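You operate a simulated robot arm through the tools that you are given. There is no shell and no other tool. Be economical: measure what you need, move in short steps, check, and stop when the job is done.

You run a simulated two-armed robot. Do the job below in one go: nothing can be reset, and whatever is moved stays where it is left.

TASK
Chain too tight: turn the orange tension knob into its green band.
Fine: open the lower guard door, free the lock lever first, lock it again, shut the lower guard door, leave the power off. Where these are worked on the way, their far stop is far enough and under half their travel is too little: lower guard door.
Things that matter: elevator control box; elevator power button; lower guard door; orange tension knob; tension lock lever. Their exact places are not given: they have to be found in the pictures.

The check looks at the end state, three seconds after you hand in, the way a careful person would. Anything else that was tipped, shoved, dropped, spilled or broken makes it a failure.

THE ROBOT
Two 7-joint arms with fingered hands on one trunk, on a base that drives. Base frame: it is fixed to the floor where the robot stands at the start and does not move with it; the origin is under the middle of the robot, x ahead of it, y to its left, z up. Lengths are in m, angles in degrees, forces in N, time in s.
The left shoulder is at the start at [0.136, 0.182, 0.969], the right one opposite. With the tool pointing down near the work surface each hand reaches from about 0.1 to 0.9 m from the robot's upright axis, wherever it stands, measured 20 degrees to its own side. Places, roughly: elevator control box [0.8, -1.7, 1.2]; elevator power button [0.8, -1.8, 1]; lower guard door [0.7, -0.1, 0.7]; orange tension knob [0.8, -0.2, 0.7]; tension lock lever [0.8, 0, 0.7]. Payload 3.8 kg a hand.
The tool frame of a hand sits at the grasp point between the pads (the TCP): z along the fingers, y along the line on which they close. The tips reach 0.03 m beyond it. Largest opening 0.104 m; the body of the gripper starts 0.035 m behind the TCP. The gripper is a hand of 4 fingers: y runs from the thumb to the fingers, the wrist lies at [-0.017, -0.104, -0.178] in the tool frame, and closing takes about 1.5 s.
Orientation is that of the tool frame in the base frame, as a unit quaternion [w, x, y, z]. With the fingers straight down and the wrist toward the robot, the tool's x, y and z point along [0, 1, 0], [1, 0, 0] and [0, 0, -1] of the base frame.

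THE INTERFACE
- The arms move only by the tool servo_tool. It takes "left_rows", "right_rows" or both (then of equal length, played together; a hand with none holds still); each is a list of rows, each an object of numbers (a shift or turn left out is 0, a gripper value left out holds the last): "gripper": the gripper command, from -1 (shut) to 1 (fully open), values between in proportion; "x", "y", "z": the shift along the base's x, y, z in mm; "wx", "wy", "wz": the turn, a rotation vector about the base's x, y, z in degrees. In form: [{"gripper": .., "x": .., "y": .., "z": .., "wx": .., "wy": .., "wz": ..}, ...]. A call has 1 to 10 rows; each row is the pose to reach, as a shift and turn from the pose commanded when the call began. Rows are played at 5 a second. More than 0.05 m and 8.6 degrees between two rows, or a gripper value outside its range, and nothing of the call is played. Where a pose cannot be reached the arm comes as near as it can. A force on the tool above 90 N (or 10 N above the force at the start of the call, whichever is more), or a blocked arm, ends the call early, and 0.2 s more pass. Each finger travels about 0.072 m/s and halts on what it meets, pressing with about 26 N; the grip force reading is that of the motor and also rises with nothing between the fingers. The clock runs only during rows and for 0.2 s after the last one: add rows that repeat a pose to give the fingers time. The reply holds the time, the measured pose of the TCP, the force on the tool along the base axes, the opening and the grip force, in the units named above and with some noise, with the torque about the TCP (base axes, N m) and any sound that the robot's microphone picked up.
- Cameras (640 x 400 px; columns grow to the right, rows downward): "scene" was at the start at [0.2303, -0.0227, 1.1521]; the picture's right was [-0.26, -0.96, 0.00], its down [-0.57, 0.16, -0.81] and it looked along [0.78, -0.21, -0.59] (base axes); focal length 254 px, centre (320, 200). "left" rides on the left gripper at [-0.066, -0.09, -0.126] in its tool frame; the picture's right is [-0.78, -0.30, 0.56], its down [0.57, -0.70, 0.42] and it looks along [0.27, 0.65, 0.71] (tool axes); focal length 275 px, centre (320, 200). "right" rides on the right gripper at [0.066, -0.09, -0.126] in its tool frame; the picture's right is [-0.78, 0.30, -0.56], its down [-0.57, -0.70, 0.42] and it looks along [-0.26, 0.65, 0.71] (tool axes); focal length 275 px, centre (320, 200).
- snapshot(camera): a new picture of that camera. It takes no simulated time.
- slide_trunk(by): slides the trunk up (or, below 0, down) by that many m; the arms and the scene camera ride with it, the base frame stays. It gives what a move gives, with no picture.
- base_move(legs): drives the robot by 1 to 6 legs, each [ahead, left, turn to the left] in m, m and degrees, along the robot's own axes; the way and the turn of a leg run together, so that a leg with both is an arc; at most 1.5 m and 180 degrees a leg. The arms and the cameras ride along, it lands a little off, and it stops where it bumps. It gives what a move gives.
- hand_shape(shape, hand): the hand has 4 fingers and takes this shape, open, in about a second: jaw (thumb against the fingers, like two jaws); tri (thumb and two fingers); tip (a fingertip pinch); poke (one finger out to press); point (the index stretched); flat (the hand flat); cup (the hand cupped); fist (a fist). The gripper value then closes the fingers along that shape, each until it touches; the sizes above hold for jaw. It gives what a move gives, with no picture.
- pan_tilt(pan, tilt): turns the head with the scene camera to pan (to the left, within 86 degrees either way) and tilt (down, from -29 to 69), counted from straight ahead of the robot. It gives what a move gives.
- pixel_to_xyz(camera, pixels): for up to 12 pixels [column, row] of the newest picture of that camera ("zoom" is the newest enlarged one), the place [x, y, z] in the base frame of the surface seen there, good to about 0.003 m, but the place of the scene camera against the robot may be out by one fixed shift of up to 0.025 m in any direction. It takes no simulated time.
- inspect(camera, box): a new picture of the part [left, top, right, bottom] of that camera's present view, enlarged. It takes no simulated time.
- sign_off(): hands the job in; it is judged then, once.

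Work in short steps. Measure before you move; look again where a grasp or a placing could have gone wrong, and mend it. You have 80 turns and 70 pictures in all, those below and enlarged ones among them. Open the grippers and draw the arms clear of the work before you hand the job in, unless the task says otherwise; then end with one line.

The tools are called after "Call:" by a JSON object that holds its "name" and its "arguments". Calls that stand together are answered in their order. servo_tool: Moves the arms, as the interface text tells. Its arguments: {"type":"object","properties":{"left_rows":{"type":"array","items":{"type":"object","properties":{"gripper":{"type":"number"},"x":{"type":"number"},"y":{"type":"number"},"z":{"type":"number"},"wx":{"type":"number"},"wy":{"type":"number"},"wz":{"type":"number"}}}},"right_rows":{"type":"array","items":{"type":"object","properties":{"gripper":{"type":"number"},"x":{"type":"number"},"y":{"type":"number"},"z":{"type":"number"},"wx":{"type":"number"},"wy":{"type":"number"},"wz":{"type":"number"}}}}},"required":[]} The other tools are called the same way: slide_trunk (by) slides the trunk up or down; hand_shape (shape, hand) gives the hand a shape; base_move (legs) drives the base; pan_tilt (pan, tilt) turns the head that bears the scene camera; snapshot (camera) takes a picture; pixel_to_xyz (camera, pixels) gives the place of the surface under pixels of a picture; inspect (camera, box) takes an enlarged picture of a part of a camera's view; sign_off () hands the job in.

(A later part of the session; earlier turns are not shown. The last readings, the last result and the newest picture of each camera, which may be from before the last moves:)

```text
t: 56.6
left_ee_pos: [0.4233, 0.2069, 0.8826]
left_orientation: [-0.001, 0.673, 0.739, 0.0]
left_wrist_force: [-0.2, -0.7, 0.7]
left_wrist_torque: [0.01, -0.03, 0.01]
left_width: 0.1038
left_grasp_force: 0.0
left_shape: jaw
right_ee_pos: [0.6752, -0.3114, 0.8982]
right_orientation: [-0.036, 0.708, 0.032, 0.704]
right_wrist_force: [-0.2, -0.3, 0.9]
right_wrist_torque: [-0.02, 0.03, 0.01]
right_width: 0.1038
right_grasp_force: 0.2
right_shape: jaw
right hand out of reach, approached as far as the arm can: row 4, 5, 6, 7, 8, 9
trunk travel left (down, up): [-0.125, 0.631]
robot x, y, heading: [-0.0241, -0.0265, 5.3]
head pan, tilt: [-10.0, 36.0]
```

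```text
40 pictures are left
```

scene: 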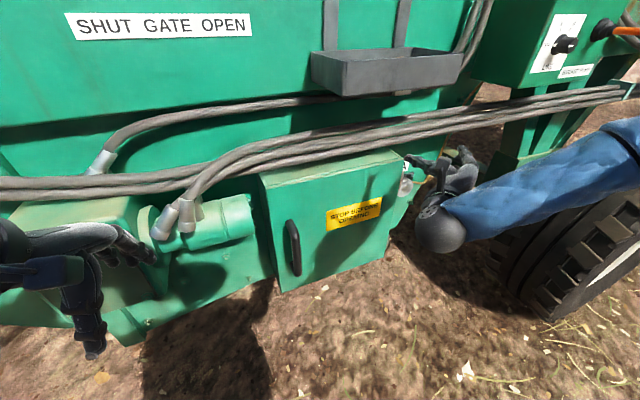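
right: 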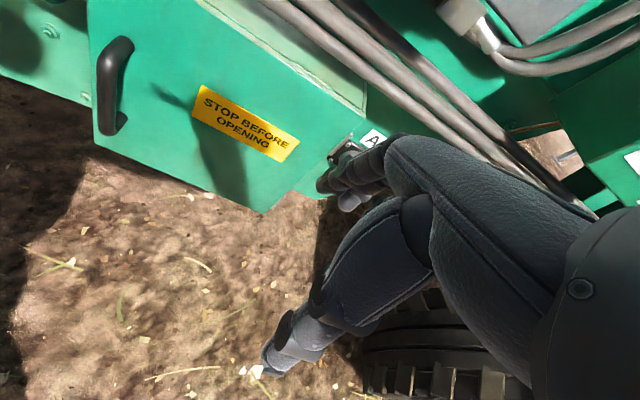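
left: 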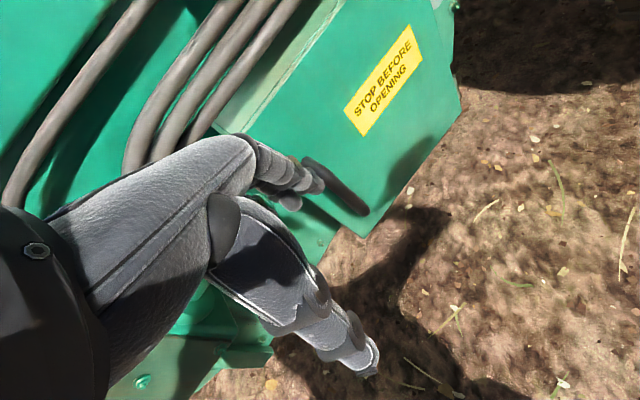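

Fingers-forward is too cramped at this distance. Instead I'll yaw the hand so fingers point left along the door face (fingers will go behind the handle bar, thumb in front), staying clear of the door.

Call:
{"name": "servo_tool", "arguments": {"right_rows": [{"x": -10, "wz": 8.5}, {"x": -20, "wz": 17}, {"x": -30, "wz": 25.5}, {"x": -40, "wz": 34}, {"x": -50, "wz": 42.5}, {"x": -60, "wz": 51}, {"x": -70, "wz": 59.5}, {"x": -80, "wz": 68}, {"x": -80, "wz": 76.5}, {"x": -80, "wz": 85}]}}

Call:
{"name": "servo_tool", "arguments": {"right_rows": [{"z": -20, "wz": 8.5}, {"z": -60, "wz": 16}, {"z": -90, "wz": 16}, {"z": -115, "wz": 16}, {"z": -115, "wz": 16}]}}

Call:
{"name": "snapshot", "arguments": {"camera": "scene"}}

Call:
{"name": "snapshot", "arguments": {"camera": "right"}}

```text
t: 58.8
left_ee_pos: [0.4254, 0.2087, 0.8803]
left_orientation: [-0.001, 0.673, 0.739, -0.001]
left_wrist_force: [-0.2, 0.2, -1.0]
left_wrist_torque: [-0.02, 0.0, 0.01]
left_width: 0.1038
left_grasp_force: 0.0
left_shape: jaw
right_ee_pos: [0.5973, -0.3104, 0.8968]
right_orientation: [-0.505, 0.493, 0.508, 0.493]
right_wrist_force: [0.4, 0.0, -0.7]
right_wrist_torque: [-0.03, 0.01, -0.02]
right_width: 0.1038
right_grasp_force: 0.0
right_shape: jaw
right hand out of reach, approached as far as the arm can: row 1, 2, 3, 4, 5, 6, 7, 8
trunk travel left (down, up): [-0.125, 0.631]
robot x, y, heading: [-0.0253, -0.0292, 5.2]
head pan, tilt: [-10.0, 36.0]
```

```text
t: 60.0
left_ee_pos: [0.4237, 0.2073, 0.8814]
left_orientation: [-0.001, 0.673, 0.74, 0.0]
left_wrist_force: [0.0, 0.2, -0.2]
left_wrist_torque: [0.03, 0.0, 0.01]
left_width: 0.104
left_grasp_force: 0.1
left_shape: jaw
right_ee_pos: [0.5971, -0.3097, 0.7832]
right_orientation: [-0.569, 0.42, 0.571, 0.418]
right_wrist_force: [0.1, 0.3, 0.2]
right_wrist_torque: [0.03, -0.01, -0.02]
right_width: 0.1042
right_grasp_force: 0.0
right_shape: jaw
trunk travel left (down, up): [-0.125, 0.631]
robot x, y, heading: [-0.0237, -0.0297, 5.0]
head pan, tilt: [-10.0, 36.0]
```

```text
39 pictures are left
```

scene: 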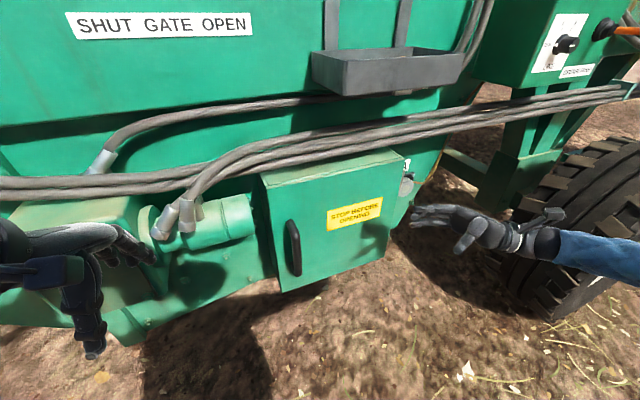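

```text
38 pictures are left
```

right: 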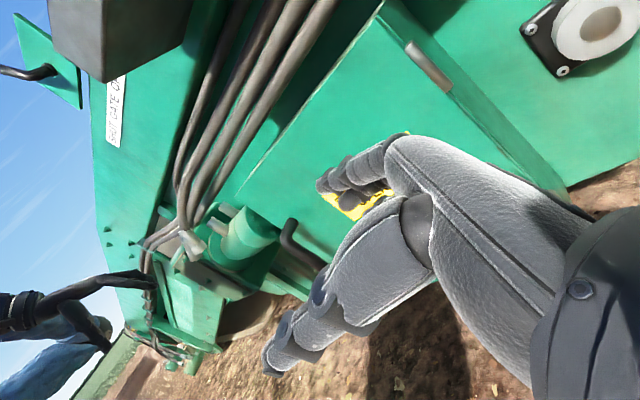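

The hinge is visible on the right edge. Pose is right (fingers along the door tangent); compute: door face at n=0.674, bar n 0.617–0.639. Approach to right of the handle, slightly off the door, and check.

Call:
{"name": "servo_tool", "arguments": {"right_rows": [{"x": -5, "y": 40, "z": -30}, {"x": -15, "y": 80, "z": -60}, {"x": -30, "y": 120, "z": -90}, {"x": -35, "y": 160, "z": -116}, {"x": 5, "y": 175, "z": -116}, {"x": 50, "y": 190, "z": -116}, {"x": 50, "y": 190, "z": -116}]}}

Call:
{"name": "snapshot", "arguments": {"camera": "right"}}

Call:
{"name": "inspect", "arguments": {"camera": "scene", "box": [240, 150, 440, 300]}}

```text
refused: row 1 steps farther than a row can; nothing moved
```

```text
37 pictures are left
```

right: 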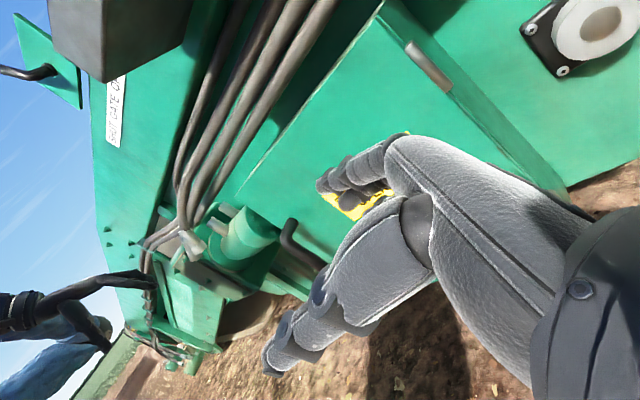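

```text
2.67 times, centred on (340, 225) of scene
```

zoom: 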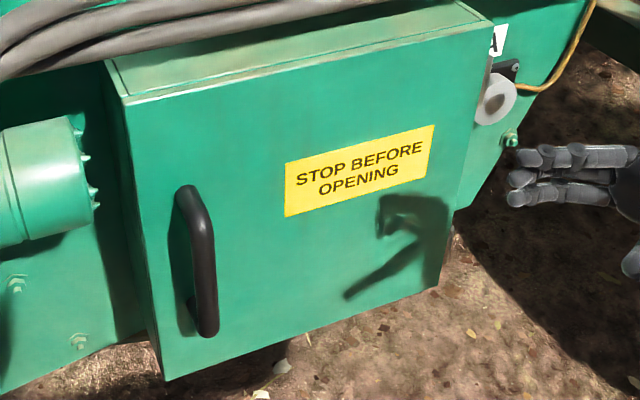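

Step was over 50 mm; use smaller steps.

Call:
{"name": "servo_tool", "arguments": {"right_rows": [{"x": -5, "y": 30, "z": -20}, {"x": -10, "y": 60, "z": -45}, {"x": -20, "y": 90, "z": -70}, {"x": -25, "y": 120, "z": -95}, {"x": -30, "y": 150, "z": -116}, {"x": -5, "y": 170, "z": -116}, {"x": 25, "y": 180, "z": -116}, {"x": 50, "y": 190, "z": -116}, {"x": 50, "y": 190, "z": -116}]}}

Call:
{"name": "snapshot", "arguments": {"camera": "right"}}

Call:
{"name": "inspect", "arguments": {"camera": "scene", "box": [240, 150, 440, 300]}}

```text
t: 62.0
left_ee_pos: [0.4246, 0.2076, 0.881]
left_orientation: [-0.001, 0.673, 0.74, 0.001]
left_wrist_force: [0.3, -0.5, 0.1]
left_wrist_torque: [-0.03, -0.03, 0.01]
left_width: 0.1038
left_grasp_force: 0.0
left_shape: jaw
right_ee_pos: [0.6475, -0.1198, 0.6663]
right_orientation: [-0.569, 0.419, 0.571, 0.418]
right_wrist_force: [0.5, 1.2, -0.2]
right_wrist_torque: [-0.01, -0.01, 0.02]
right_width: 0.104
right_grasp_force: 0.1
right_shape: jaw
trunk travel left (down, up): [-0.125, 0.631]
robot x, y, heading: [-0.0273, -0.0295, 5.3]
head pan, tilt: [-10.0, 36.0]
```

```text
35 pictures are left
```

right: 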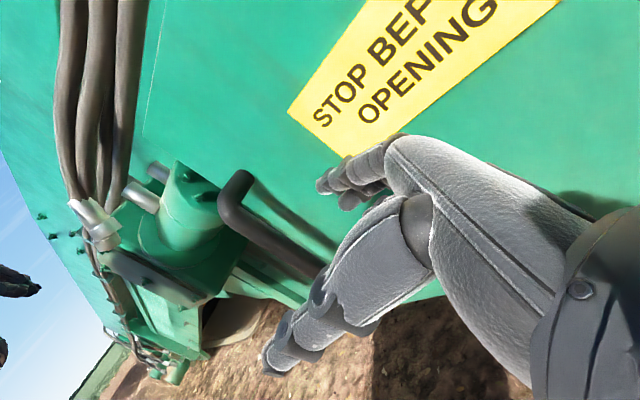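

```text
2.67 times, centred on (340, 225) of scene
```

zoom: 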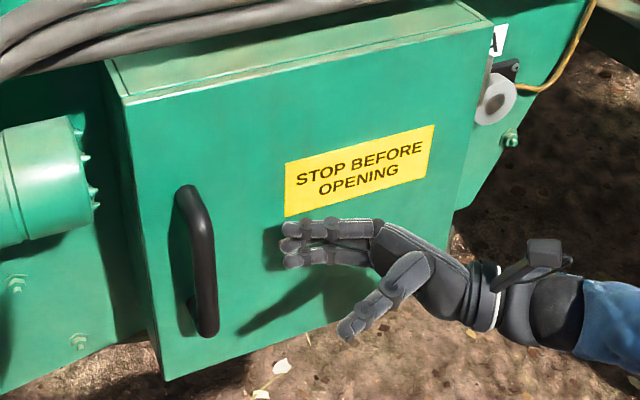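

Fingers lie just off the face, aimed at the bar. Move 12 mm closer and slide fingers left behind the bar.

Call:
{"name": "servo_tool", "arguments": {"right_rows": [{"x": 11, "y": 3}, {"x": 3, "y": 32}, {"x": -6, "y": 61}, {"x": -13, "y": 84}, {"x": -19, "y": 105}, {"x": -19, "y": 105}]}}

Call:
{"name": "snapshot", "arguments": {"camera": "right"}}

Call:
{"name": "inspect", "arguments": {"camera": "scene", "box": [240, 150, 440, 300]}}

```text
t: 63.4
left_ee_pos: [0.4242, 0.2082, 0.882]
left_orientation: [-0.001, 0.673, 0.739, 0.001]
left_wrist_force: [-0.4, 0.6, 0.1]
left_wrist_torque: [0.02, 0.0, 0.03]
left_width: 0.104
left_grasp_force: 0.0
left_shape: jaw
right_ee_pos: [0.6276, -0.0144, 0.6663]
right_orientation: [-0.569, 0.419, 0.571, 0.417]
right_wrist_force: [0.6, -0.8, -0.3]
right_wrist_torque: [-0.03, -0.01, -0.01]
right_width: 0.1039
right_grasp_force: 0.2
right_shape: jaw
trunk travel left (down, up): [-0.125, 0.631]
robot x, y, heading: [-0.0251, -0.0315, 5.2]
head pan, tilt: [-10.0, 36.0]
```

```text
33 pictures are left
```

right: 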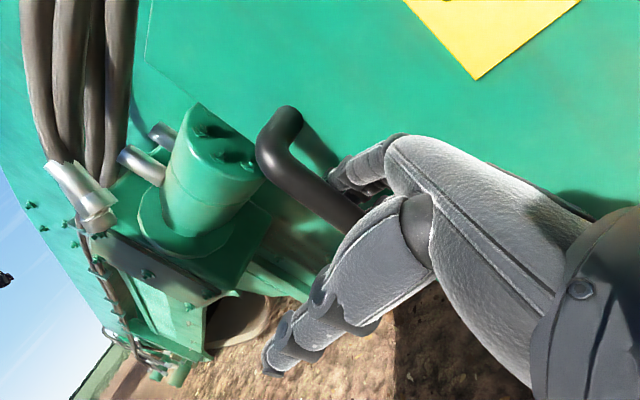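

```text
2.67 times, centred on (340, 225) of scene
```

zoom: 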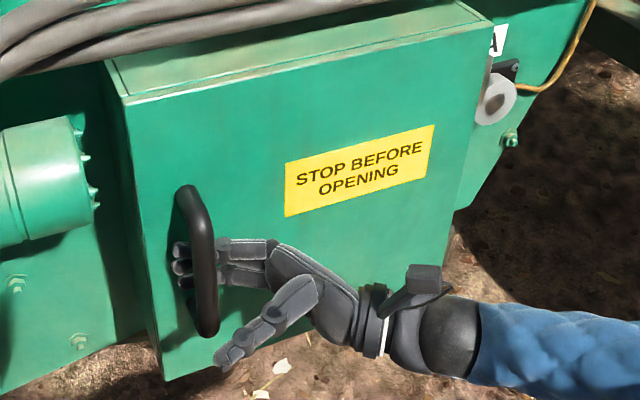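

The fingers are behind the bar, thumb in front. Half-close, then pull along the hinge arc to about 20°.

Call:
{"name": "servo_tool", "arguments": {"right_rows": [{"gripper": 0}, {"gripper": -0.2}, {"gripper": -0.2}, {"gripper": -0.2, "x": -22, "y": -16, "wz": 4}, {"x": -42, "y": -34, "wz": 8}, {"x": -61, "y": -54, "wz": 12}, {"x": -78, "y": -76, "wz": 16}, {"x": -78, "y": -76, "wz": 16}]}}

Call:
{"name": "inspect", "arguments": {"camera": "scene", "box": [200, 130, 440, 310]}}

```text
t: 65.2
left_ee_pos: [0.4247, 0.2077, 0.882]
left_orientation: [-0.001, 0.673, 0.739, 0.0]
left_wrist_force: [0.6, -0.3, -0.6]
left_wrist_torque: [-0.03, 0.01, 0.0]
left_width: 0.1038
left_grasp_force: 0.0
left_shape: jaw
right_ee_pos: [0.5496, -0.0907, 0.666]
right_orientation: [-0.621, 0.335, 0.624, 0.334]
right_wrist_force: [-0.1, 0.4, -0.7]
right_wrist_torque: [0.0, 0.02, 0.02]
right_width: 0.0416
right_grasp_force: 0.1
right_shape: jaw
trunk travel left (down, up): [-0.125, 0.631]
robot x, y, heading: [-0.0234, -0.0324, 5.2]
head pan, tilt: [-10.0, 36.0]
```

```text
2.22 times, centred on (320, 220) of scene
```

zoom: 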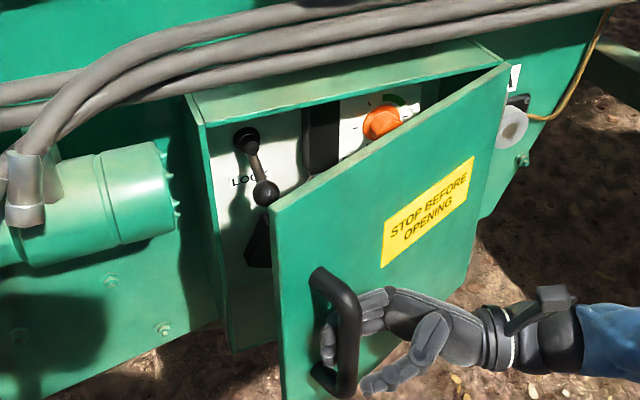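

Door opens nicely; interior shows the black lock lever ("LOCK") and orange knob. Continue the arc to about 50°.

Call:
{"name": "servo_tool", "arguments": {"right_rows": [{"x": -15, "y": -23, "wz": 4.5}, {"x": -28, "y": -47, "wz": 9}, {"x": -39, "y": -72, "wz": 13.5}, {"x": -48, "y": -98, "wz": 18}, {"x": -54, "y": -125, "wz": 22}, {"x": -58, "y": -152, "wz": 26}, {"x": -58, "y": -152, "wz": 26}]}}

Call:
{"name": "snapshot", "arguments": {"camera": "scene"}}

```text
t: 66.8
left_ee_pos: [0.4251, 0.207, 0.8817]
left_orientation: [-0.001, 0.673, 0.74, 0.0]
left_wrist_force: [0.0, 0.1, -0.3]
left_wrist_torque: [0.02, -0.04, 0.01]
left_width: 0.1039
left_grasp_force: 0.0
left_shape: jaw
right_ee_pos: [0.4926, -0.2429, 0.666]
right_orientation: [-0.681, 0.186, 0.684, 0.187]
right_wrist_force: [0.3, -0.8, 0.2]
right_wrist_torque: [0.01, -0.02, -0.04]
right_width: 0.0417
right_grasp_force: 0.1
right_shape: jaw
trunk travel left (down, up): [-0.125, 0.631]
robot x, y, heading: [-0.0251, -0.0289, 5.2]
head pan, tilt: [-10.0, 36.0]
```

```text
30 pictures are left
```

scene: 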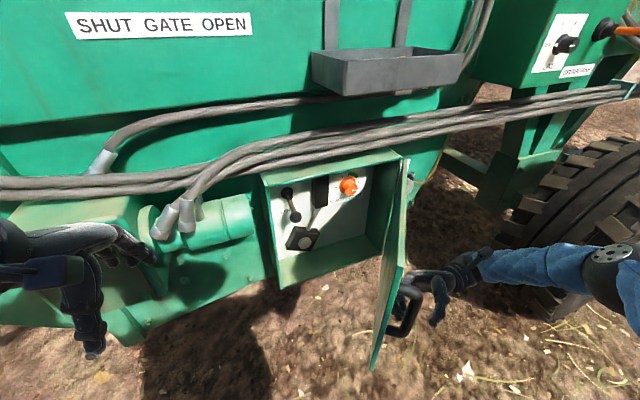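

Continue the arc further to ~80°.

Call:
{"name": "servo_tool", "arguments": {"right_rows": [{"x": -1, "y": -28, "wz": 4}, {"x": -1, "y": -55, "wz": 8}, {"x": 3, "y": -82, "wz": 13}, {"x": 8, "y": -109, "wz": 18}, {"x": 16, "y": -135, "wz": 22}, {"x": 26, "y": -160, "wz": 26}, {"x": 26, "y": -160, "wz": 26}]}}

Call:
{"name": "snapshot", "arguments": {"camera": "scene"}}

```text
t: 68.4
left_ee_pos: [0.4245, 0.208, 0.8813]
left_orientation: [-0.002, 0.673, 0.739, 0.0]
left_wrist_force: [0.2, -0.4, -1.0]
left_wrist_torque: [-0.01, -0.02, 0.01]
left_width: 0.1039
left_grasp_force: 0.1
left_shape: jaw
right_ee_pos: [0.475, -0.2501, 0.6889]
right_orientation: [0.708, -0.048, -0.702, -0.056]
right_wrist_force: [0.4, -0.2, 0.0]
right_wrist_torque: [-0.02, -0.03, 0.0]
right_width: 0.0417
right_grasp_force: 0.0
right_shape: jaw
right hand out of reach, approached as far as the arm can: row 3, 4, 5, 6, 7
trunk travel left (down, up): [-0.125, 0.631]
robot x, y, heading: [-0.0257, -0.0321, 5.5]
head pan, tilt: [-10.0, 36.0]
```

```text
29 pictures are left
```

scene: 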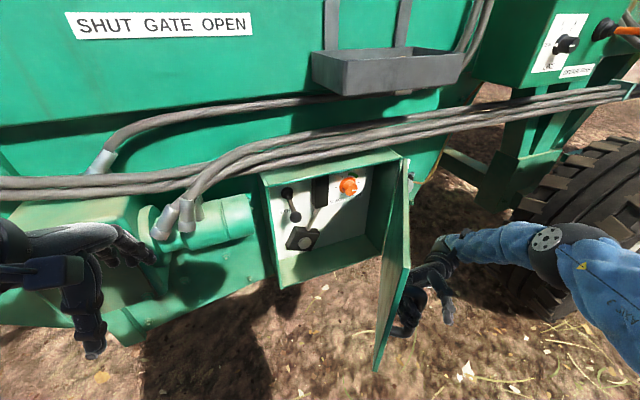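

Measure the door angle and the interior panel.

Call:
{"name": "pixel_to_xyz", "arguments": {"camera": "scene", "pixels": [[405, 165], [408, 262], [400, 200], [395, 250], [378, 360], [287, 193], [296, 217], [348, 186], [325, 180], [303, 237], [340, 220], [385, 230]]}}

Call:
{"name": "inspect", "arguments": {"camera": "scene", "box": [250, 155, 420, 285]}}

```text
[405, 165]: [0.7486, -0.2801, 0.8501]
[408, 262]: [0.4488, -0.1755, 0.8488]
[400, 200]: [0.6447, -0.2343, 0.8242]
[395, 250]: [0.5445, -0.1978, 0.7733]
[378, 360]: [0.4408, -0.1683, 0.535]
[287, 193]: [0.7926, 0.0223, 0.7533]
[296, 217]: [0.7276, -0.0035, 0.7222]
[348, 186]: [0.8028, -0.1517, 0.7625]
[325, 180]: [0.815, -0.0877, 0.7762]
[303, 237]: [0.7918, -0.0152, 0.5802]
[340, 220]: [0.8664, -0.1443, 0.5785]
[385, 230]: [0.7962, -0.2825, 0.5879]
```

```text
3.08 times, centred on (335, 220) of scene
```

zoom: 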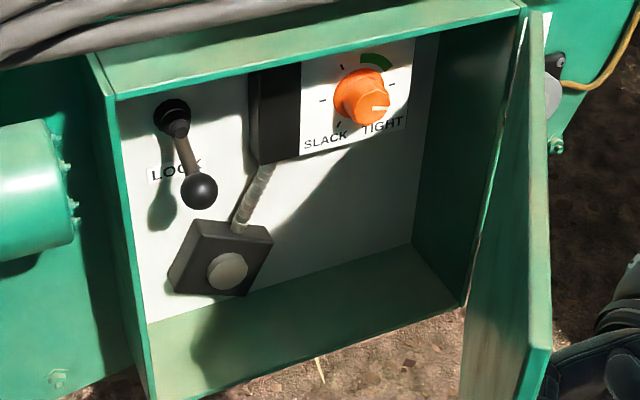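

Door is ~54° open. The hand still hooks the bar, so I'll drive the base 0.16 m to the right to pull it further.

Call:
{"name": "base_move", "arguments": {"legs": [[0.0, -0.16, 0]]}}

Call:
{"name": "snapshot", "arguments": {"camera": "scene"}}

```text
t: 69.8
left_ee_pos: [0.4382, 0.0498, 0.8816]
left_orientation: [-0.001, 0.674, 0.739, 0.0]
left_wrist_force: [-0.1, 0.1, 0.6]
left_wrist_torque: [0.02, 0.04, 0.01]
left_width: 0.1039
left_grasp_force: 0.0
left_shape: jaw
right_ee_pos: [0.4898, -0.4114, 0.6883]
right_orientation: [0.708, -0.049, -0.703, -0.057]
right_wrist_force: [-0.6, -0.4, 0.5]
right_wrist_torque: [0.01, 0.05, -0.01]
right_width: 0.0419
right_grasp_force: 0.1
right_shape: jaw
trunk travel left (down, up): [-0.125, 0.631]
robot x, y, heading: [-0.0119, -0.1871, 5.0]
head pan, tilt: [-10.0, 36.0]
```

```text
27 pictures are left
```

scene: 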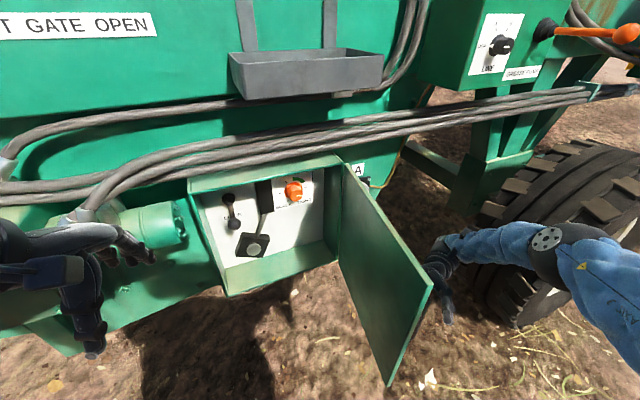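

Door near 85°; pull a bit more to be safely near its stop.

Call:
{"name": "base_move", "arguments": {"legs": [[0.06, -0.1, 0]]}}

Call:
{"name": "snapshot", "arguments": {"camera": "scene"}}

Call:
{"name": "pixel_to_xyz", "arguments": {"camera": "scene", "pixels": [[320, 165], [420, 300], [390, 380], [200, 200]]}}

```text
t: 71.0
left_ee_pos: [0.5089, -0.0458, 0.8816]
left_orientation: [-0.001, 0.672, 0.74, 0.0]
left_wrist_force: [0.6, -0.7, -0.2]
left_wrist_torque: [0.01, 0.02, 0.04]
left_width: 0.1037
left_grasp_force: 0.1
left_shape: jaw
right_ee_pos: [0.5601, -0.5041, 0.6872]
right_orientation: [0.707, -0.049, -0.703, -0.057]
right_wrist_force: [0.5, -0.2, 0.1]
right_wrist_torque: [0.01, 0.01, -0.01]
right_width: 0.0417
right_grasp_force: 0.1
right_shape: jaw
trunk travel left (down, up): [-0.125, 0.631]
robot x, y, heading: [0.0616, -0.2792, 5.5]
head pan, tilt: [-10.0, 36.0]
```

```text
26 pictures are left
```

scene: 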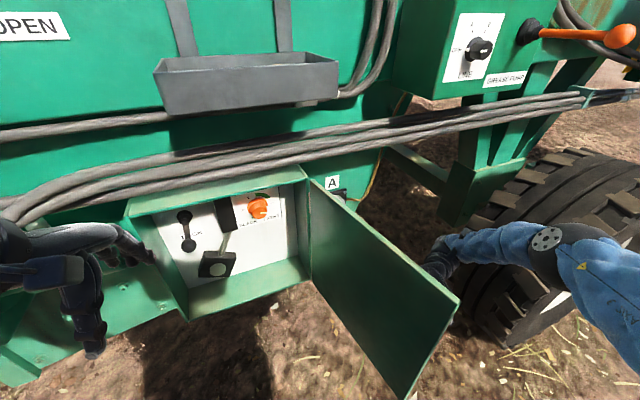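

```text
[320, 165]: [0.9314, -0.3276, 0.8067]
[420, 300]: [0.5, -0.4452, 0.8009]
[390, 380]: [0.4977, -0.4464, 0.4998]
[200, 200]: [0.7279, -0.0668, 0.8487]
```

Door is ~105° open. The right hand keeps it held. Zoom on the panel for lever/knob markings.

Call:
{"name": "inspect", "arguments": {"camera": "scene", "box": [160, 180, 300, 290]}}

Call:
{"name": "pixel_to_xyz", "arguments": {"camera": "zoom", "pixels": [[110, 160], [130, 290], [450, 130], [470, 115], [420, 330], [560, 150], [560, 250], [200, 250], [270, 400], [220, 150]]}}

Call:
{"name": "snapshot", "arguments": {"camera": "left"}}

```text
3.64 times, centred on (230, 235) of scene
```

zoom: 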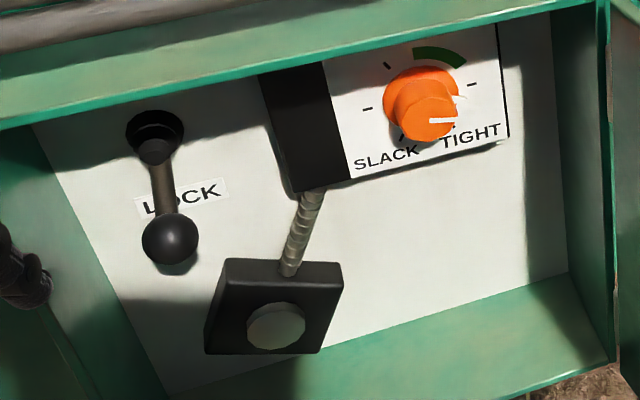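

```text
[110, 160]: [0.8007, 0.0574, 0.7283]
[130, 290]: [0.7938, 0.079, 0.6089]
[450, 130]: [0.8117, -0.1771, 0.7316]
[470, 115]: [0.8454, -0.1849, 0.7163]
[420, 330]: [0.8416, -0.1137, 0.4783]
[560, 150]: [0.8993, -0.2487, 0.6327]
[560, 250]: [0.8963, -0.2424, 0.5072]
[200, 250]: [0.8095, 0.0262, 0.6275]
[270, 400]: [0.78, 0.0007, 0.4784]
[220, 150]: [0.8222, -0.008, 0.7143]
```

```text
24 pictures are left
```

left: 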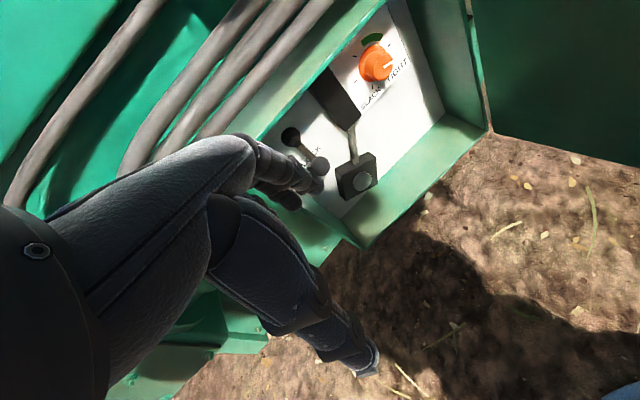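

Call:
{"name": "pixel_to_xyz", "arguments": {"camera": "left", "pixels": [[290, 136], [304, 150], [320, 164], [375, 64], [387, 67], [372, 38], [310, 110], [400, 100], [363, 180], [340, 95], [330, 150]]}}

Call:
{"name": "inspect", "arguments": {"camera": "left", "box": [260, 10, 420, 210]}}

```text
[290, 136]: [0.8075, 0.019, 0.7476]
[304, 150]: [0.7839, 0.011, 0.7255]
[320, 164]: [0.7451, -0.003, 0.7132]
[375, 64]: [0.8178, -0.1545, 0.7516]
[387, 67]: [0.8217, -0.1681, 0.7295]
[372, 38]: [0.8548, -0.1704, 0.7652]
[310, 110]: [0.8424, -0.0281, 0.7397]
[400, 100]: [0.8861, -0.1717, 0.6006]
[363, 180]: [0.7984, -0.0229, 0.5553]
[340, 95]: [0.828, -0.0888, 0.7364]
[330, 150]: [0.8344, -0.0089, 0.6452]
```

```text
2.00 times, centred on (340, 110) of left
```

zoom: 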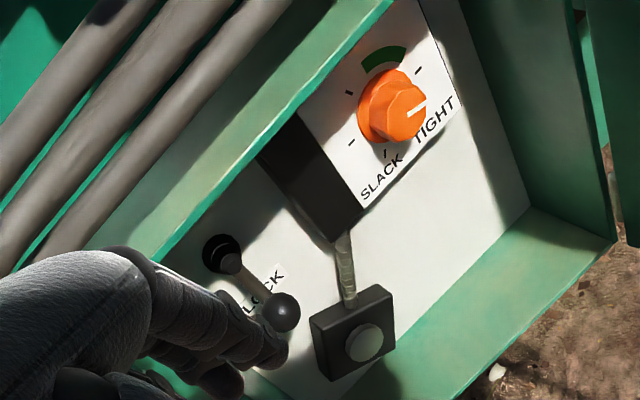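

The lever is a toggle: hub (z .748) with the ball out and down (n≈.725, z≈.705); "free" should be up. Orient left hand forward with the jaw vertical: first yaw 12°, then pitch.

Call:
{"name": "servo_tool", "arguments": {"left_rows": [{"wz": 5.8, "x": -15, "y": 10, "z": -25}, {"wz": 11.6, "x": -30, "y": 20, "z": -50}]}}

Call:
{"name": "servo_tool", "arguments": {"left_rows": [{"wx": 2.48, "wy": -8.2, "x": 8}, {"wx": 4.96, "wy": -16.4, "x": 16}, {"wx": 7.44, "wy": -24.6, "x": 24}, {"wx": 9.92, "wy": -32.8, "x": 32}, {"wx": 12.4, "wy": -41, "x": 40}, {"wx": 14.88, "wy": -49.2, "x": 48}, {"wx": 17.36, "wy": -57.4, "x": 56}, {"wx": 19.84, "wy": -65.6, "x": 64}, {"wx": 22.32, "wy": -73.8, "x": 72}, {"wx": 24.8, "wy": -82, "x": 80}]}}

Call:
{"name": "snapshot", "arguments": {"camera": "left"}}

```text
t: 71.6
left_ee_pos: [0.5192, -0.0288, 0.8424]
left_orientation: [-0.001, 0.594, 0.805, 0.0]
left_wrist_force: [0.8, 0.0, 0.4]
left_wrist_torque: [0.0, 0.01, -0.01]
left_width: 0.1038
left_grasp_force: 0.1
left_shape: jaw
left hand out of reach, approached as far as the arm can: row 1, 2
right_ee_pos: [0.559, -0.503, 0.6883]
right_orientation: [0.708, -0.049, -0.703, -0.056]
right_wrist_force: [-0.1, -0.3, 0.6]
right_wrist_torque: [0.01, 0.01, -0.04]
right_width: 0.0417
right_grasp_force: 0.0
right_shape: jaw
trunk travel left (down, up): [-0.125, 0.631]
robot x, y, heading: [0.0601, -0.2781, 5.3]
head pan, tilt: [-10.0, 36.0]
```

```text
t: 73.8
left_ee_pos: [0.5994, -0.0288, 0.8401]
left_orientation: [0.405, 0.436, 0.59, 0.546]
left_wrist_force: [0.6, 0.7, 1.2]
left_wrist_torque: [0.01, 0.02, 0.01]
left_width: 0.1039
left_grasp_force: 0.0
left_shape: jaw
left hand out of reach, approached as far as the arm can: row 1, 2, 3, 4, 5, 6, 7
right_ee_pos: [0.5608, -0.5029, 0.688]
right_orientation: [0.707, -0.05, -0.703, -0.058]
right_wrist_force: [-0.3, 0.5, -0.1]
right_wrist_torque: [0.01, 0.01, 0.0]
right_width: 0.0416
right_grasp_force: 0.0
right_shape: jaw
trunk travel left (down, up): [-0.125, 0.631]
robot x, y, heading: [0.0565, -0.2795, 5.1]
head pan, tilt: [-10.0, 36.0]
```

```text
22 pictures are left
```

left: 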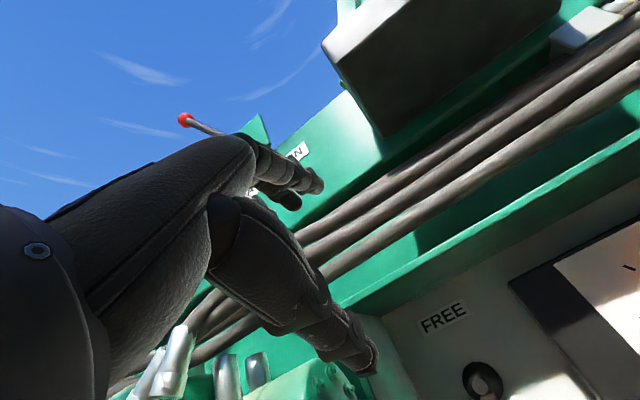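

"FREE" label is above the hub, confirming up = free. Lower the hand and approach the ball with open jaw.

Call:
{"name": "servo_tool", "arguments": {"left_rows": [{"z": -40}, {"z": -80}, {"z": -115, "y": -8}, {"z": -137, "y": -16}, {"z": -137, "x": 45, "y": 0}, {"z": -137, "x": 85, "y": 8}, {"z": -137, "x": 85, "y": 8}]}}

Call:
{"name": "snapshot", "arguments": {"camera": "left"}}

Call:
{"name": "inspect", "arguments": {"camera": "scene", "box": [100, 150, 320, 330]}}

```text
t: 75.4
left_ee_pos: [0.6857, -0.0207, 0.7032]
left_orientation: [0.405, 0.437, 0.591, 0.544]
left_wrist_force: [-0.4, -0.2, 0.5]
left_wrist_torque: [0.07, 0.02, -0.05]
left_width: 0.104
left_grasp_force: 0.1
left_shape: jaw
right_ee_pos: [0.56, -0.5044, 0.6873]
right_orientation: [0.707, -0.049, -0.703, -0.057]
right_wrist_force: [0.3, -0.2, 0.3]
right_wrist_torque: [-0.01, 0.01, 0.02]
right_width: 0.0417
right_grasp_force: 0.0
right_shape: jaw
trunk travel left (down, up): [-0.125, 0.631]
robot x, y, heading: [0.0592, -0.2799, 5.5]
head pan, tilt: [-10.0, 36.0]
```

```text
21 pictures are left
```

left: 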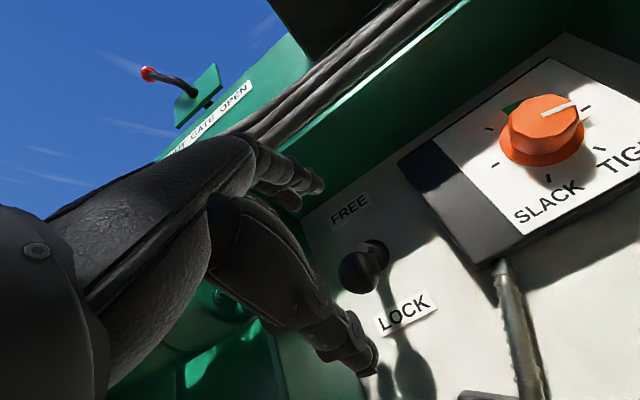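

```text
2.22 times, centred on (210, 240) of scene
```

zoom: 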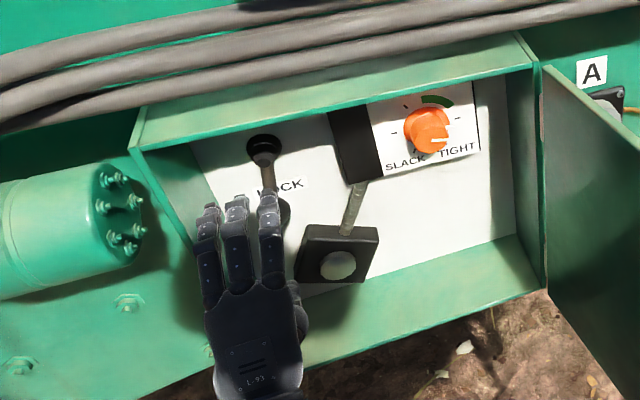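

Call:
{"name": "pixel_to_xyz", "arguments": {"camera": "left", "pixels": [[355, 275], [362, 268], [348, 280], [375, 250], [545, 122], [580, 105], [528, 118], [540, 155], [400, 315], [555, 135]]}}

```text
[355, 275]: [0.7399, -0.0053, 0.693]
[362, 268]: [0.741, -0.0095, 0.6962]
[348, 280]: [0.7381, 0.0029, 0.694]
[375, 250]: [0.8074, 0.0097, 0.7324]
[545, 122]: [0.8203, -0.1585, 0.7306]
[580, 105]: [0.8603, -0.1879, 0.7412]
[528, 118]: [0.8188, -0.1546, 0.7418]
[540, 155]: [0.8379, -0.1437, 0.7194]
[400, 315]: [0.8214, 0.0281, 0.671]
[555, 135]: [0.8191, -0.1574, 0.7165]
```

Ball centre ≈ n .722, z .70, aligned with the TCP. Advance 50 mm and close the jaw on it.

Call:
{"name": "servo_tool", "arguments": {"left_rows": [{"x": 25, "y": 7}, {"x": 50, "y": 15}, {"x": 50, "y": 15, "gripper": 0}, {"x": 50, "y": 15, "gripper": -1}, {"x": 50, "y": 15}, {"x": 50, "y": 15}, {"x": 50, "y": 15}, {"x": 50, "y": 15}, {"x": 50, "y": 15}]}}

Call:
{"name": "snapshot", "arguments": {"camera": "left"}}

```text
t: 77.4
left_ee_pos: [0.7357, -0.0077, 0.7029]
left_orientation: [0.404, 0.437, 0.591, 0.545]
left_wrist_force: [2.2, -1.8, -2.0]
left_wrist_torque: [0.01, 0.03, -0.01]
left_width: 0.0264
left_grasp_force: 25.9
left_shape: jaw
right_ee_pos: [0.5612, -0.5025, 0.6889]
right_orientation: [0.708, -0.048, -0.703, -0.057]
right_wrist_force: [-0.7, -0.9, 0.0]
right_wrist_torque: [0.0, -0.01, 0.01]
right_width: 0.0417
right_grasp_force: 0.0
right_shape: jaw
trunk travel left (down, up): [-0.125, 0.631]
robot x, y, heading: [0.0587, -0.2824, 5.1]
head pan, tilt: [-10.0, 36.0]
```

```text
19 pictures are left
```

left: 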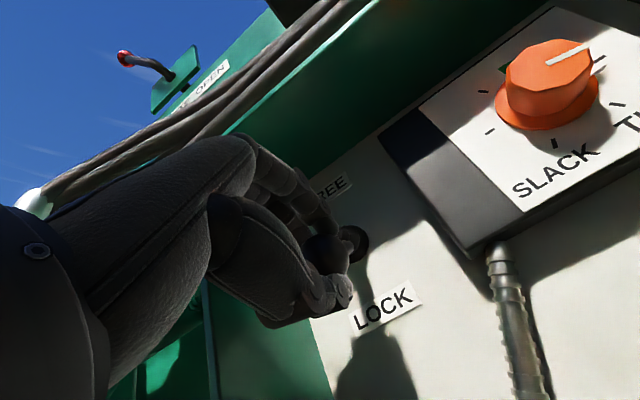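

Ball is gripped (26 mm). Swing it up along the lever's arc.

Call:
{"name": "servo_tool", "arguments": {"left_rows": [{"x": -9, "y": -3, "z": 15}, {"x": -15, "y": -5, "z": 34}, {"x": -16, "y": -5, "z": 47}, {"x": -14, "y": -4, "z": 66}, {"x": -7, "y": -2, "z": 84}, {"x": 0, "y": 0, "z": 94}, {"x": 0, "y": 0, "z": 94}]}}

Call:
{"name": "inspect", "arguments": {"camera": "scene", "box": [100, 150, 320, 330]}}

Call:
{"name": "snapshot", "arguments": {"camera": "left"}}

```text
t: 78.8
left_ee_pos: [0.7231, -0.0185, 0.7778]
left_orientation: [0.4, 0.451, 0.592, 0.535]
left_wrist_force: [-36.4, -7.2, -15.1]
left_wrist_torque: [-0.32, 0.94, 0.35]
left_width: 0.0248
left_grasp_force: 26.2
left_shape: jaw
right_ee_pos: [0.5576, -0.5038, 0.6886]
right_orientation: [0.707, -0.049, -0.704, -0.056]
right_wrist_force: [0.8, 0.5, 0.0]
right_wrist_torque: [0.0, 0.01, -0.02]
right_width: 0.0417
right_grasp_force: 0.0
right_shape: jaw
trunk travel left (down, up): [-0.125, 0.631]
robot x, y, heading: [0.0596, -0.2826, 5.5]
head pan, tilt: [-10.0, 36.0]
stopped in row 7 (left hand): the force on the tool passed its limit at 98 N (the readings are from after the stop); the commanded pose is now the measured one
```

```text
2.22 times, centred on (210, 240) of scene
```

zoom: 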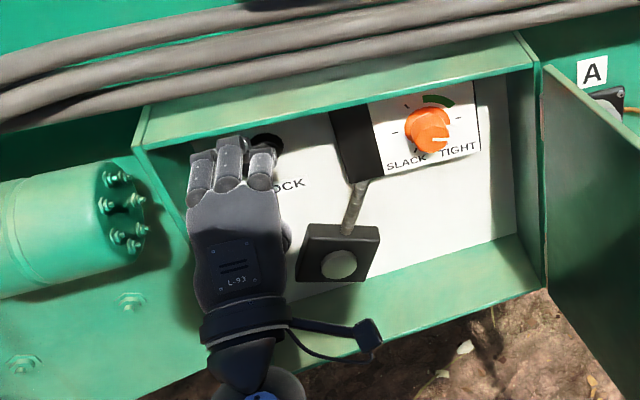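

```text
17 pictures are left
```

left: 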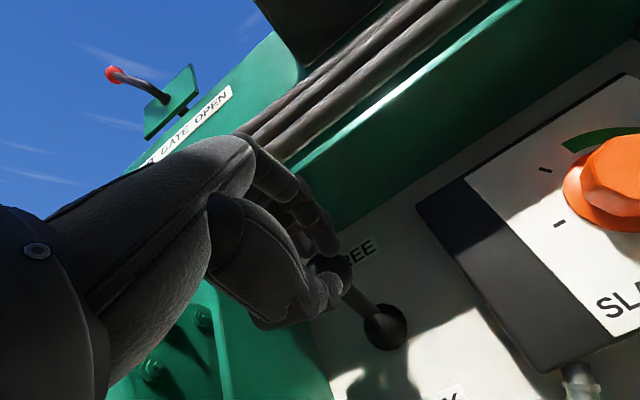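

Lever is now up at FREE and at its stop. Open partly and back straight out.

Call:
{"name": "servo_tool", "arguments": {"left_rows": [{"gripper": -0.3}, {"gripper": -0.1}, {"gripper": -0.1}, {"x": -30, "y": -9}, {"x": -60, "y": -18}, {"x": -90, "y": -27, "gripper": 1}, {"x": -110, "y": -33}, {"x": -110, "y": -33}]}}

Call:
{"name": "snapshot", "arguments": {"camera": "left"}}

```text
t: 80.7
left_ee_pos: [0.6165, -0.0476, 0.7839]
left_orientation: [0.401, 0.447, 0.591, 0.538]
left_wrist_force: [-0.3, 0.4, 0.5]
left_wrist_torque: [0.03, 0.01, 0.04]
left_width: 0.1037
left_grasp_force: 0.1
left_shape: jaw
right_ee_pos: [0.559, -0.5039, 0.6887]
right_orientation: [0.707, -0.049, -0.703, -0.057]
right_wrist_force: [-0.3, 0.9, -0.4]
right_wrist_torque: [0.01, 0.02, 0.03]
right_width: 0.0416
right_grasp_force: 0.0
right_shape: jaw
trunk travel left (down, up): [-0.125, 0.631]
robot x, y, heading: [0.059, -0.2824, 5.2]
head pan, tilt: [-10.0, 36.0]
```

```text
16 pictures are left
```

left: 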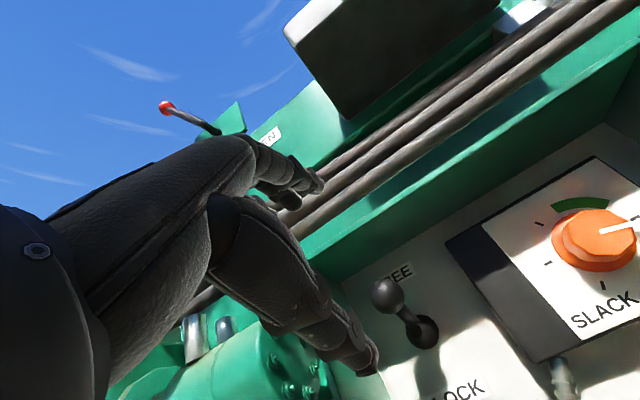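

Lever stands at FREE. Now measure the ball and knob precisely.

Call:
{"name": "inspect", "arguments": {"camera": "left", "box": [480, 170, 640, 330]}}

Call:
{"name": "pixel_to_xyz", "arguments": {"camera": "left", "pixels": [[388, 295], [600, 232], [580, 230], [620, 235], [600, 215], [595, 252], [632, 224], [554, 230], [600, 271], [560, 210], [608, 205], [600, 300]]}}

```text
2.50 times, centred on (560, 250) of left
```

zoom: 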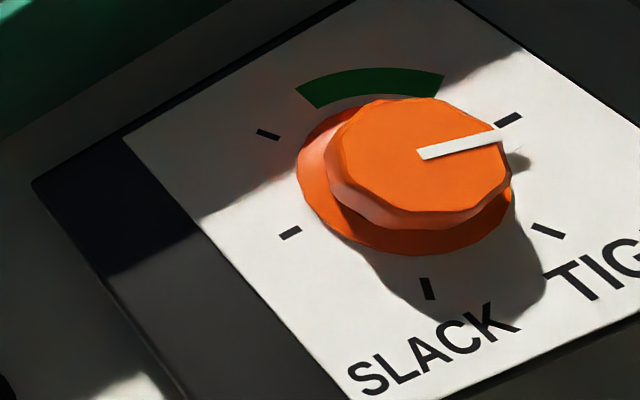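

```text
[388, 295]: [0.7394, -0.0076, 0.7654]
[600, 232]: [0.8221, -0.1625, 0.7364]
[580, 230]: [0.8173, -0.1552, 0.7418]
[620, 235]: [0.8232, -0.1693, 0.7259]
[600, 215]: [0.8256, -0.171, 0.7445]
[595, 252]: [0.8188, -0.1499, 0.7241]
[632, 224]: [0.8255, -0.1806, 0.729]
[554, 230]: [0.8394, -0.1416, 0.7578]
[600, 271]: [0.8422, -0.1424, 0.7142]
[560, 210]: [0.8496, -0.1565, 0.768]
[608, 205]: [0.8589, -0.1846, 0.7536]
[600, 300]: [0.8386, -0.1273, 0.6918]
```

Knob centre: n .739, t −.394, z .736; pointer at −22°, green band spans ≈88° to 29° → I need ≈80° counter-clockwise (as seen). Move in front of the knob, fix pitch, then pre-roll clockwise 40°.

Call:
{"name": "servo_tool", "arguments": {"left_rows": [{"x": 15, "y": -33, "z": -10}, {"x": 30, "y": -66, "z": -20, "wx": 0.8, "wy": -2.7}, {"x": 45, "y": -99, "z": -30, "wx": 1.6, "wy": -5.4}, {"x": 60, "y": -130, "z": -40, "wx": 1.6, "wy": -5.4}, {"x": 72, "y": -155, "z": -48, "wx": 1.6, "wy": -5.4}, {"x": 72, "y": -155, "z": -48, "wx": 1.6, "wy": -5.4}]}}

Call:
{"name": "servo_tool", "arguments": {"left_rows": [{"wx": 7.65, "wy": 2.3}, {"wx": 15.3, "wy": 4.6}, {"wx": 22.95, "wy": 6.9}, {"wx": 30.6, "wy": 9.3}, {"wx": 38.3, "wy": 11.6}, {"wx": 38.3, "wy": 11.6}]}}

Call:
{"name": "snapshot", "arguments": {"camera": "left"}}

```text
t: 82.0
left_ee_pos: [0.6897, -0.2029, 0.7353]
left_orientation: [0.423, 0.428, 0.564, 0.566]
left_wrist_force: [0.8, -1.0, 0.6]
left_wrist_torque: [-0.01, 0.0, 0.02]
left_width: 0.1036
left_grasp_force: 0.1
left_shape: jaw
right_ee_pos: [0.5587, -0.5036, 0.6882]
right_orientation: [0.707, -0.048, -0.703, -0.057]
right_wrist_force: [-0.5, -0.3, 0.6]
right_wrist_torque: [0.03, 0.0, 0.03]
right_width: 0.0416
right_grasp_force: 0.1
right_shape: jaw
trunk travel left (down, up): [-0.125, 0.631]
robot x, y, heading: [0.0592, -0.2826, 5.2]
head pan, tilt: [-10.0, 36.0]
```

```text
t: 83.5
left_ee_pos: [0.688, -0.2028, 0.7354]
left_orientation: [0.201, 0.596, 0.386, 0.675]
left_wrist_force: [0.3, 0.6, -0.5]
left_wrist_torque: [0.05, 0.0, -0.06]
left_width: 0.1037
left_grasp_force: 0.0
left_shape: jaw
right_ee_pos: [0.5585, -0.5036, 0.6886]
right_orientation: [0.707, -0.049, -0.703, -0.057]
right_wrist_force: [-0.6, -0.2, -0.6]
right_wrist_torque: [-0.01, 0.0, -0.04]
right_width: 0.0418
right_grasp_force: 0.0
right_shape: jaw
trunk travel left (down, up): [-0.125, 0.631]
robot x, y, heading: [0.0538, -0.2818, 5.3]
head pan, tilt: [-10.0, 36.0]
```

```text
14 pictures are left
```

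left: 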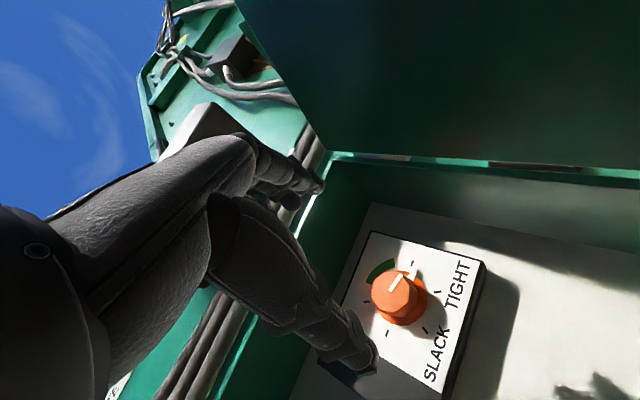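

Call:
{"name": "pixel_to_xyz", "arguments": {"camera": "left", "pixels": [[393, 292], [397, 280], [388, 300], [378, 290], [410, 295], [375, 280], [392, 262], [412, 262]]}}

Call:
{"name": "inspect", "arguments": {"camera": "left", "box": [340, 230, 480, 350]}}

```text
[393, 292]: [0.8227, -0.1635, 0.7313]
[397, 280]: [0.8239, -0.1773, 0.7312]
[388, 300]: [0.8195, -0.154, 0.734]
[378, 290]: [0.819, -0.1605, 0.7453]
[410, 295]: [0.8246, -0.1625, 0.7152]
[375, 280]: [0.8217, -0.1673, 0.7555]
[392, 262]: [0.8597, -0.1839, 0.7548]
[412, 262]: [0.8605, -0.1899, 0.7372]
```

```text
3.33 times, centred on (410, 290) of left
```

zoom: 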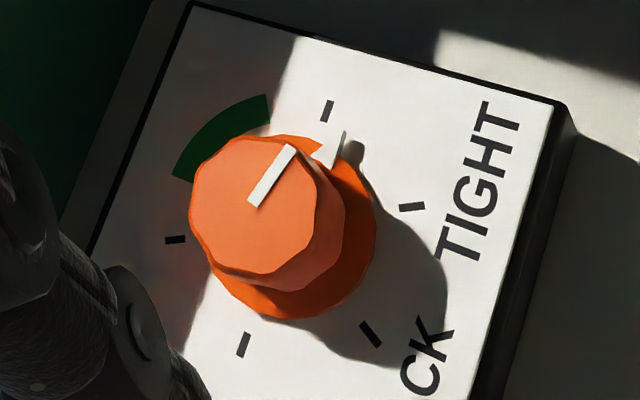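

Green band is centred at ≈60°, pointer ≈−20°. TCP is on the knob axis; advance 122 mm and close on the knob.

Call:
{"name": "servo_tool", "arguments": {"left_rows": [{"x": 40, "y": 12, "z": -1}, {"x": 80, "y": 24, "z": -1}, {"x": 117, "y": 35, "z": -1}, {"x": 117, "y": 35, "z": -1, "gripper": 0}, {"x": 117, "y": 35, "z": -1, "gripper": -1}, {"x": 117, "y": 35, "z": -1}, {"x": 117, "y": 35, "z": -1}, {"x": 117, "y": 35, "z": -1}]}}

```text
t: 85.2
left_ee_pos: [0.8072, -0.1689, 0.7331]
left_orientation: [0.201, 0.596, 0.387, 0.674]
left_wrist_force: [1.3, 0.6, -2.9]
left_wrist_torque: [-0.02, 0.02, -0.04]
left_width: 0.0337
left_grasp_force: 26.0
left_shape: jaw
right_ee_pos: [0.56, -0.5033, 0.6878]
right_orientation: [0.707, -0.049, -0.703, -0.057]
right_wrist_force: [-0.6, 0.8, -0.3]
right_wrist_torque: [0.01, -0.01, -0.01]
right_width: 0.0418
right_grasp_force: 0.1
right_shape: jaw
trunk travel left (down, up): [-0.125, 0.631]
robot x, y, heading: [0.0583, -0.2799, 5.3]
head pan, tilt: [-10.0, 36.0]
```

Knob gripped (34 mm). Twist 80° counter-clockwise about the panel normal.

Call:
{"name": "servo_tool", "arguments": {"left_rows": [{"wx": -7.66, "wy": -2.32}, {"wx": -15.3, "wy": -4.6}, {"wx": -23, "wy": -7}, {"wx": -30.6, "wy": -9.3}, {"wx": -38.3, "wy": -11.6}, {"wx": -46, "wy": -13.9}, {"wx": -53.6, "wy": -16.2}, {"wx": -61.3, "wy": -18.6}, {"wx": -69, "wy": -20.9}, {"wx": -76.6, "wy": -23.2}]}}

Call:
{"name": "inspect", "arguments": {"camera": "scene", "box": [180, 170, 320, 290]}}

```text
t: 87.5
left_ee_pos: [0.7957, -0.1526, 0.7248]
left_orientation: [0.579, 0.218, 0.674, 0.405]
left_wrist_force: [-0.4, 8.1, -6.2]
left_wrist_torque: [-0.07, 0.17, 0.18]
left_width: 0.0265
left_grasp_force: 25.9
left_shape: jaw
left hand out of reach, approached as far as the arm can: row 9, 10
right_ee_pos: [0.5595, -0.5023, 0.6875]
right_orientation: [0.708, -0.049, -0.702, -0.056]
right_wrist_force: [-0.2, -0.2, -0.5]
right_wrist_torque: [0.01, 0.03, -0.03]
right_width: 0.0418
right_grasp_force: 0.1
right_shape: jaw
trunk travel left (down, up): [-0.125, 0.631]
robot x, y, heading: [0.0605, -0.2811, 5.4]
head pan, tilt: [-10.0, 36.0]
```

```text
3.33 times, centred on (250, 230) of scene
```

zoom: 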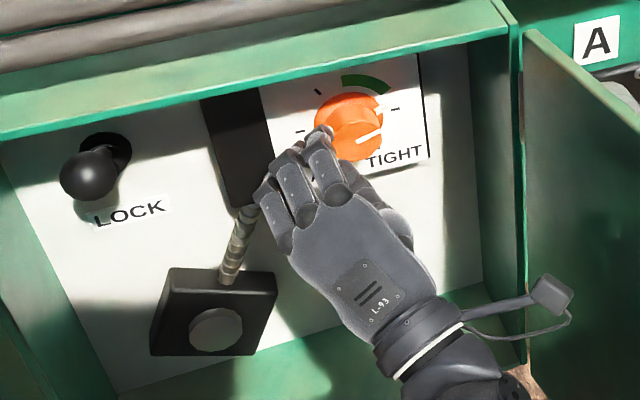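

The hand slipped off and the knob only turned part-way. Open, back off, and roll back clockwise for another bite.

Call:
{"name": "servo_tool", "arguments": {"left_rows": [{"gripper": 0.3}, {"gripper": 1}, {"gripper": 1}, {"x": -40, "y": -12}, {"x": -80, "y": -24}, {"x": -110, "y": -33}, {"x": -110, "y": -33}]}}

Call:
{"name": "servo_tool", "arguments": {"left_rows": [{"wx": 8, "wy": 2.4}, {"wx": 16, "wy": 4.9}, {"wx": 24, "wy": 7.3}, {"wx": 32, "wy": 9.7}, {"wx": 40, "wy": 12.1}, {"wx": 48, "wy": 14.5}, {"wx": 56, "wy": 17}, {"wx": 64, "wy": 19.4}, {"wx": 64, "wy": 19.4}]}}

Call:
{"name": "snapshot", "arguments": {"camera": "left"}}

```text
t: 89.0
left_ee_pos: [0.6882, -0.1926, 0.7299]
left_orientation: [0.592, 0.206, 0.674, 0.39]
left_wrist_force: [0.4, 0.0, 0.9]
left_wrist_torque: [0.01, -0.01, 0.01]
left_width: 0.1038
left_grasp_force: 0.1
left_shape: jaw
right_ee_pos: [0.5592, -0.504, 0.6889]
right_orientation: [0.707, -0.049, -0.703, -0.056]
right_wrist_force: [0.6, -0.5, -0.2]
right_wrist_torque: [0.0, 0.01, 0.01]
right_width: 0.0416
right_grasp_force: 0.0
right_shape: jaw
trunk travel left (down, up): [-0.125, 0.631]
robot x, y, heading: [0.0576, -0.2831, 5.5]
head pan, tilt: [-10.0, 36.0]
```

```text
t: 91.0
left_ee_pos: [0.6879, -0.1929, 0.7318]
left_orientation: [0.278, 0.547, 0.452, 0.648]
left_wrist_force: [-0.4, -0.1, -0.9]
left_wrist_torque: [0.02, 0.0, -0.01]
left_width: 0.1036
left_grasp_force: 0.0
left_shape: jaw
right_ee_pos: [0.5584, -0.5025, 0.6884]
right_orientation: [0.708, -0.048, -0.703, -0.057]
right_wrist_force: [0.1, -0.3, -0.4]
right_wrist_torque: [-0.02, 0.01, -0.01]
right_width: 0.0416
right_grasp_force: 0.1
right_shape: jaw
trunk travel left (down, up): [-0.125, 0.631]
robot x, y, heading: [0.0524, -0.2846, 5.3]
head pan, tilt: [-10.0, 36.0]
```

```text
11 pictures are left
```

left: 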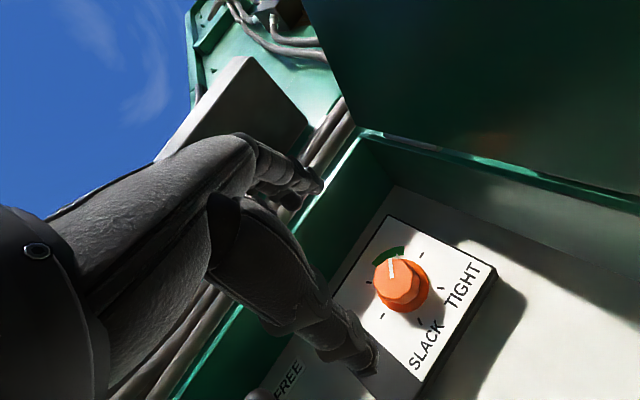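

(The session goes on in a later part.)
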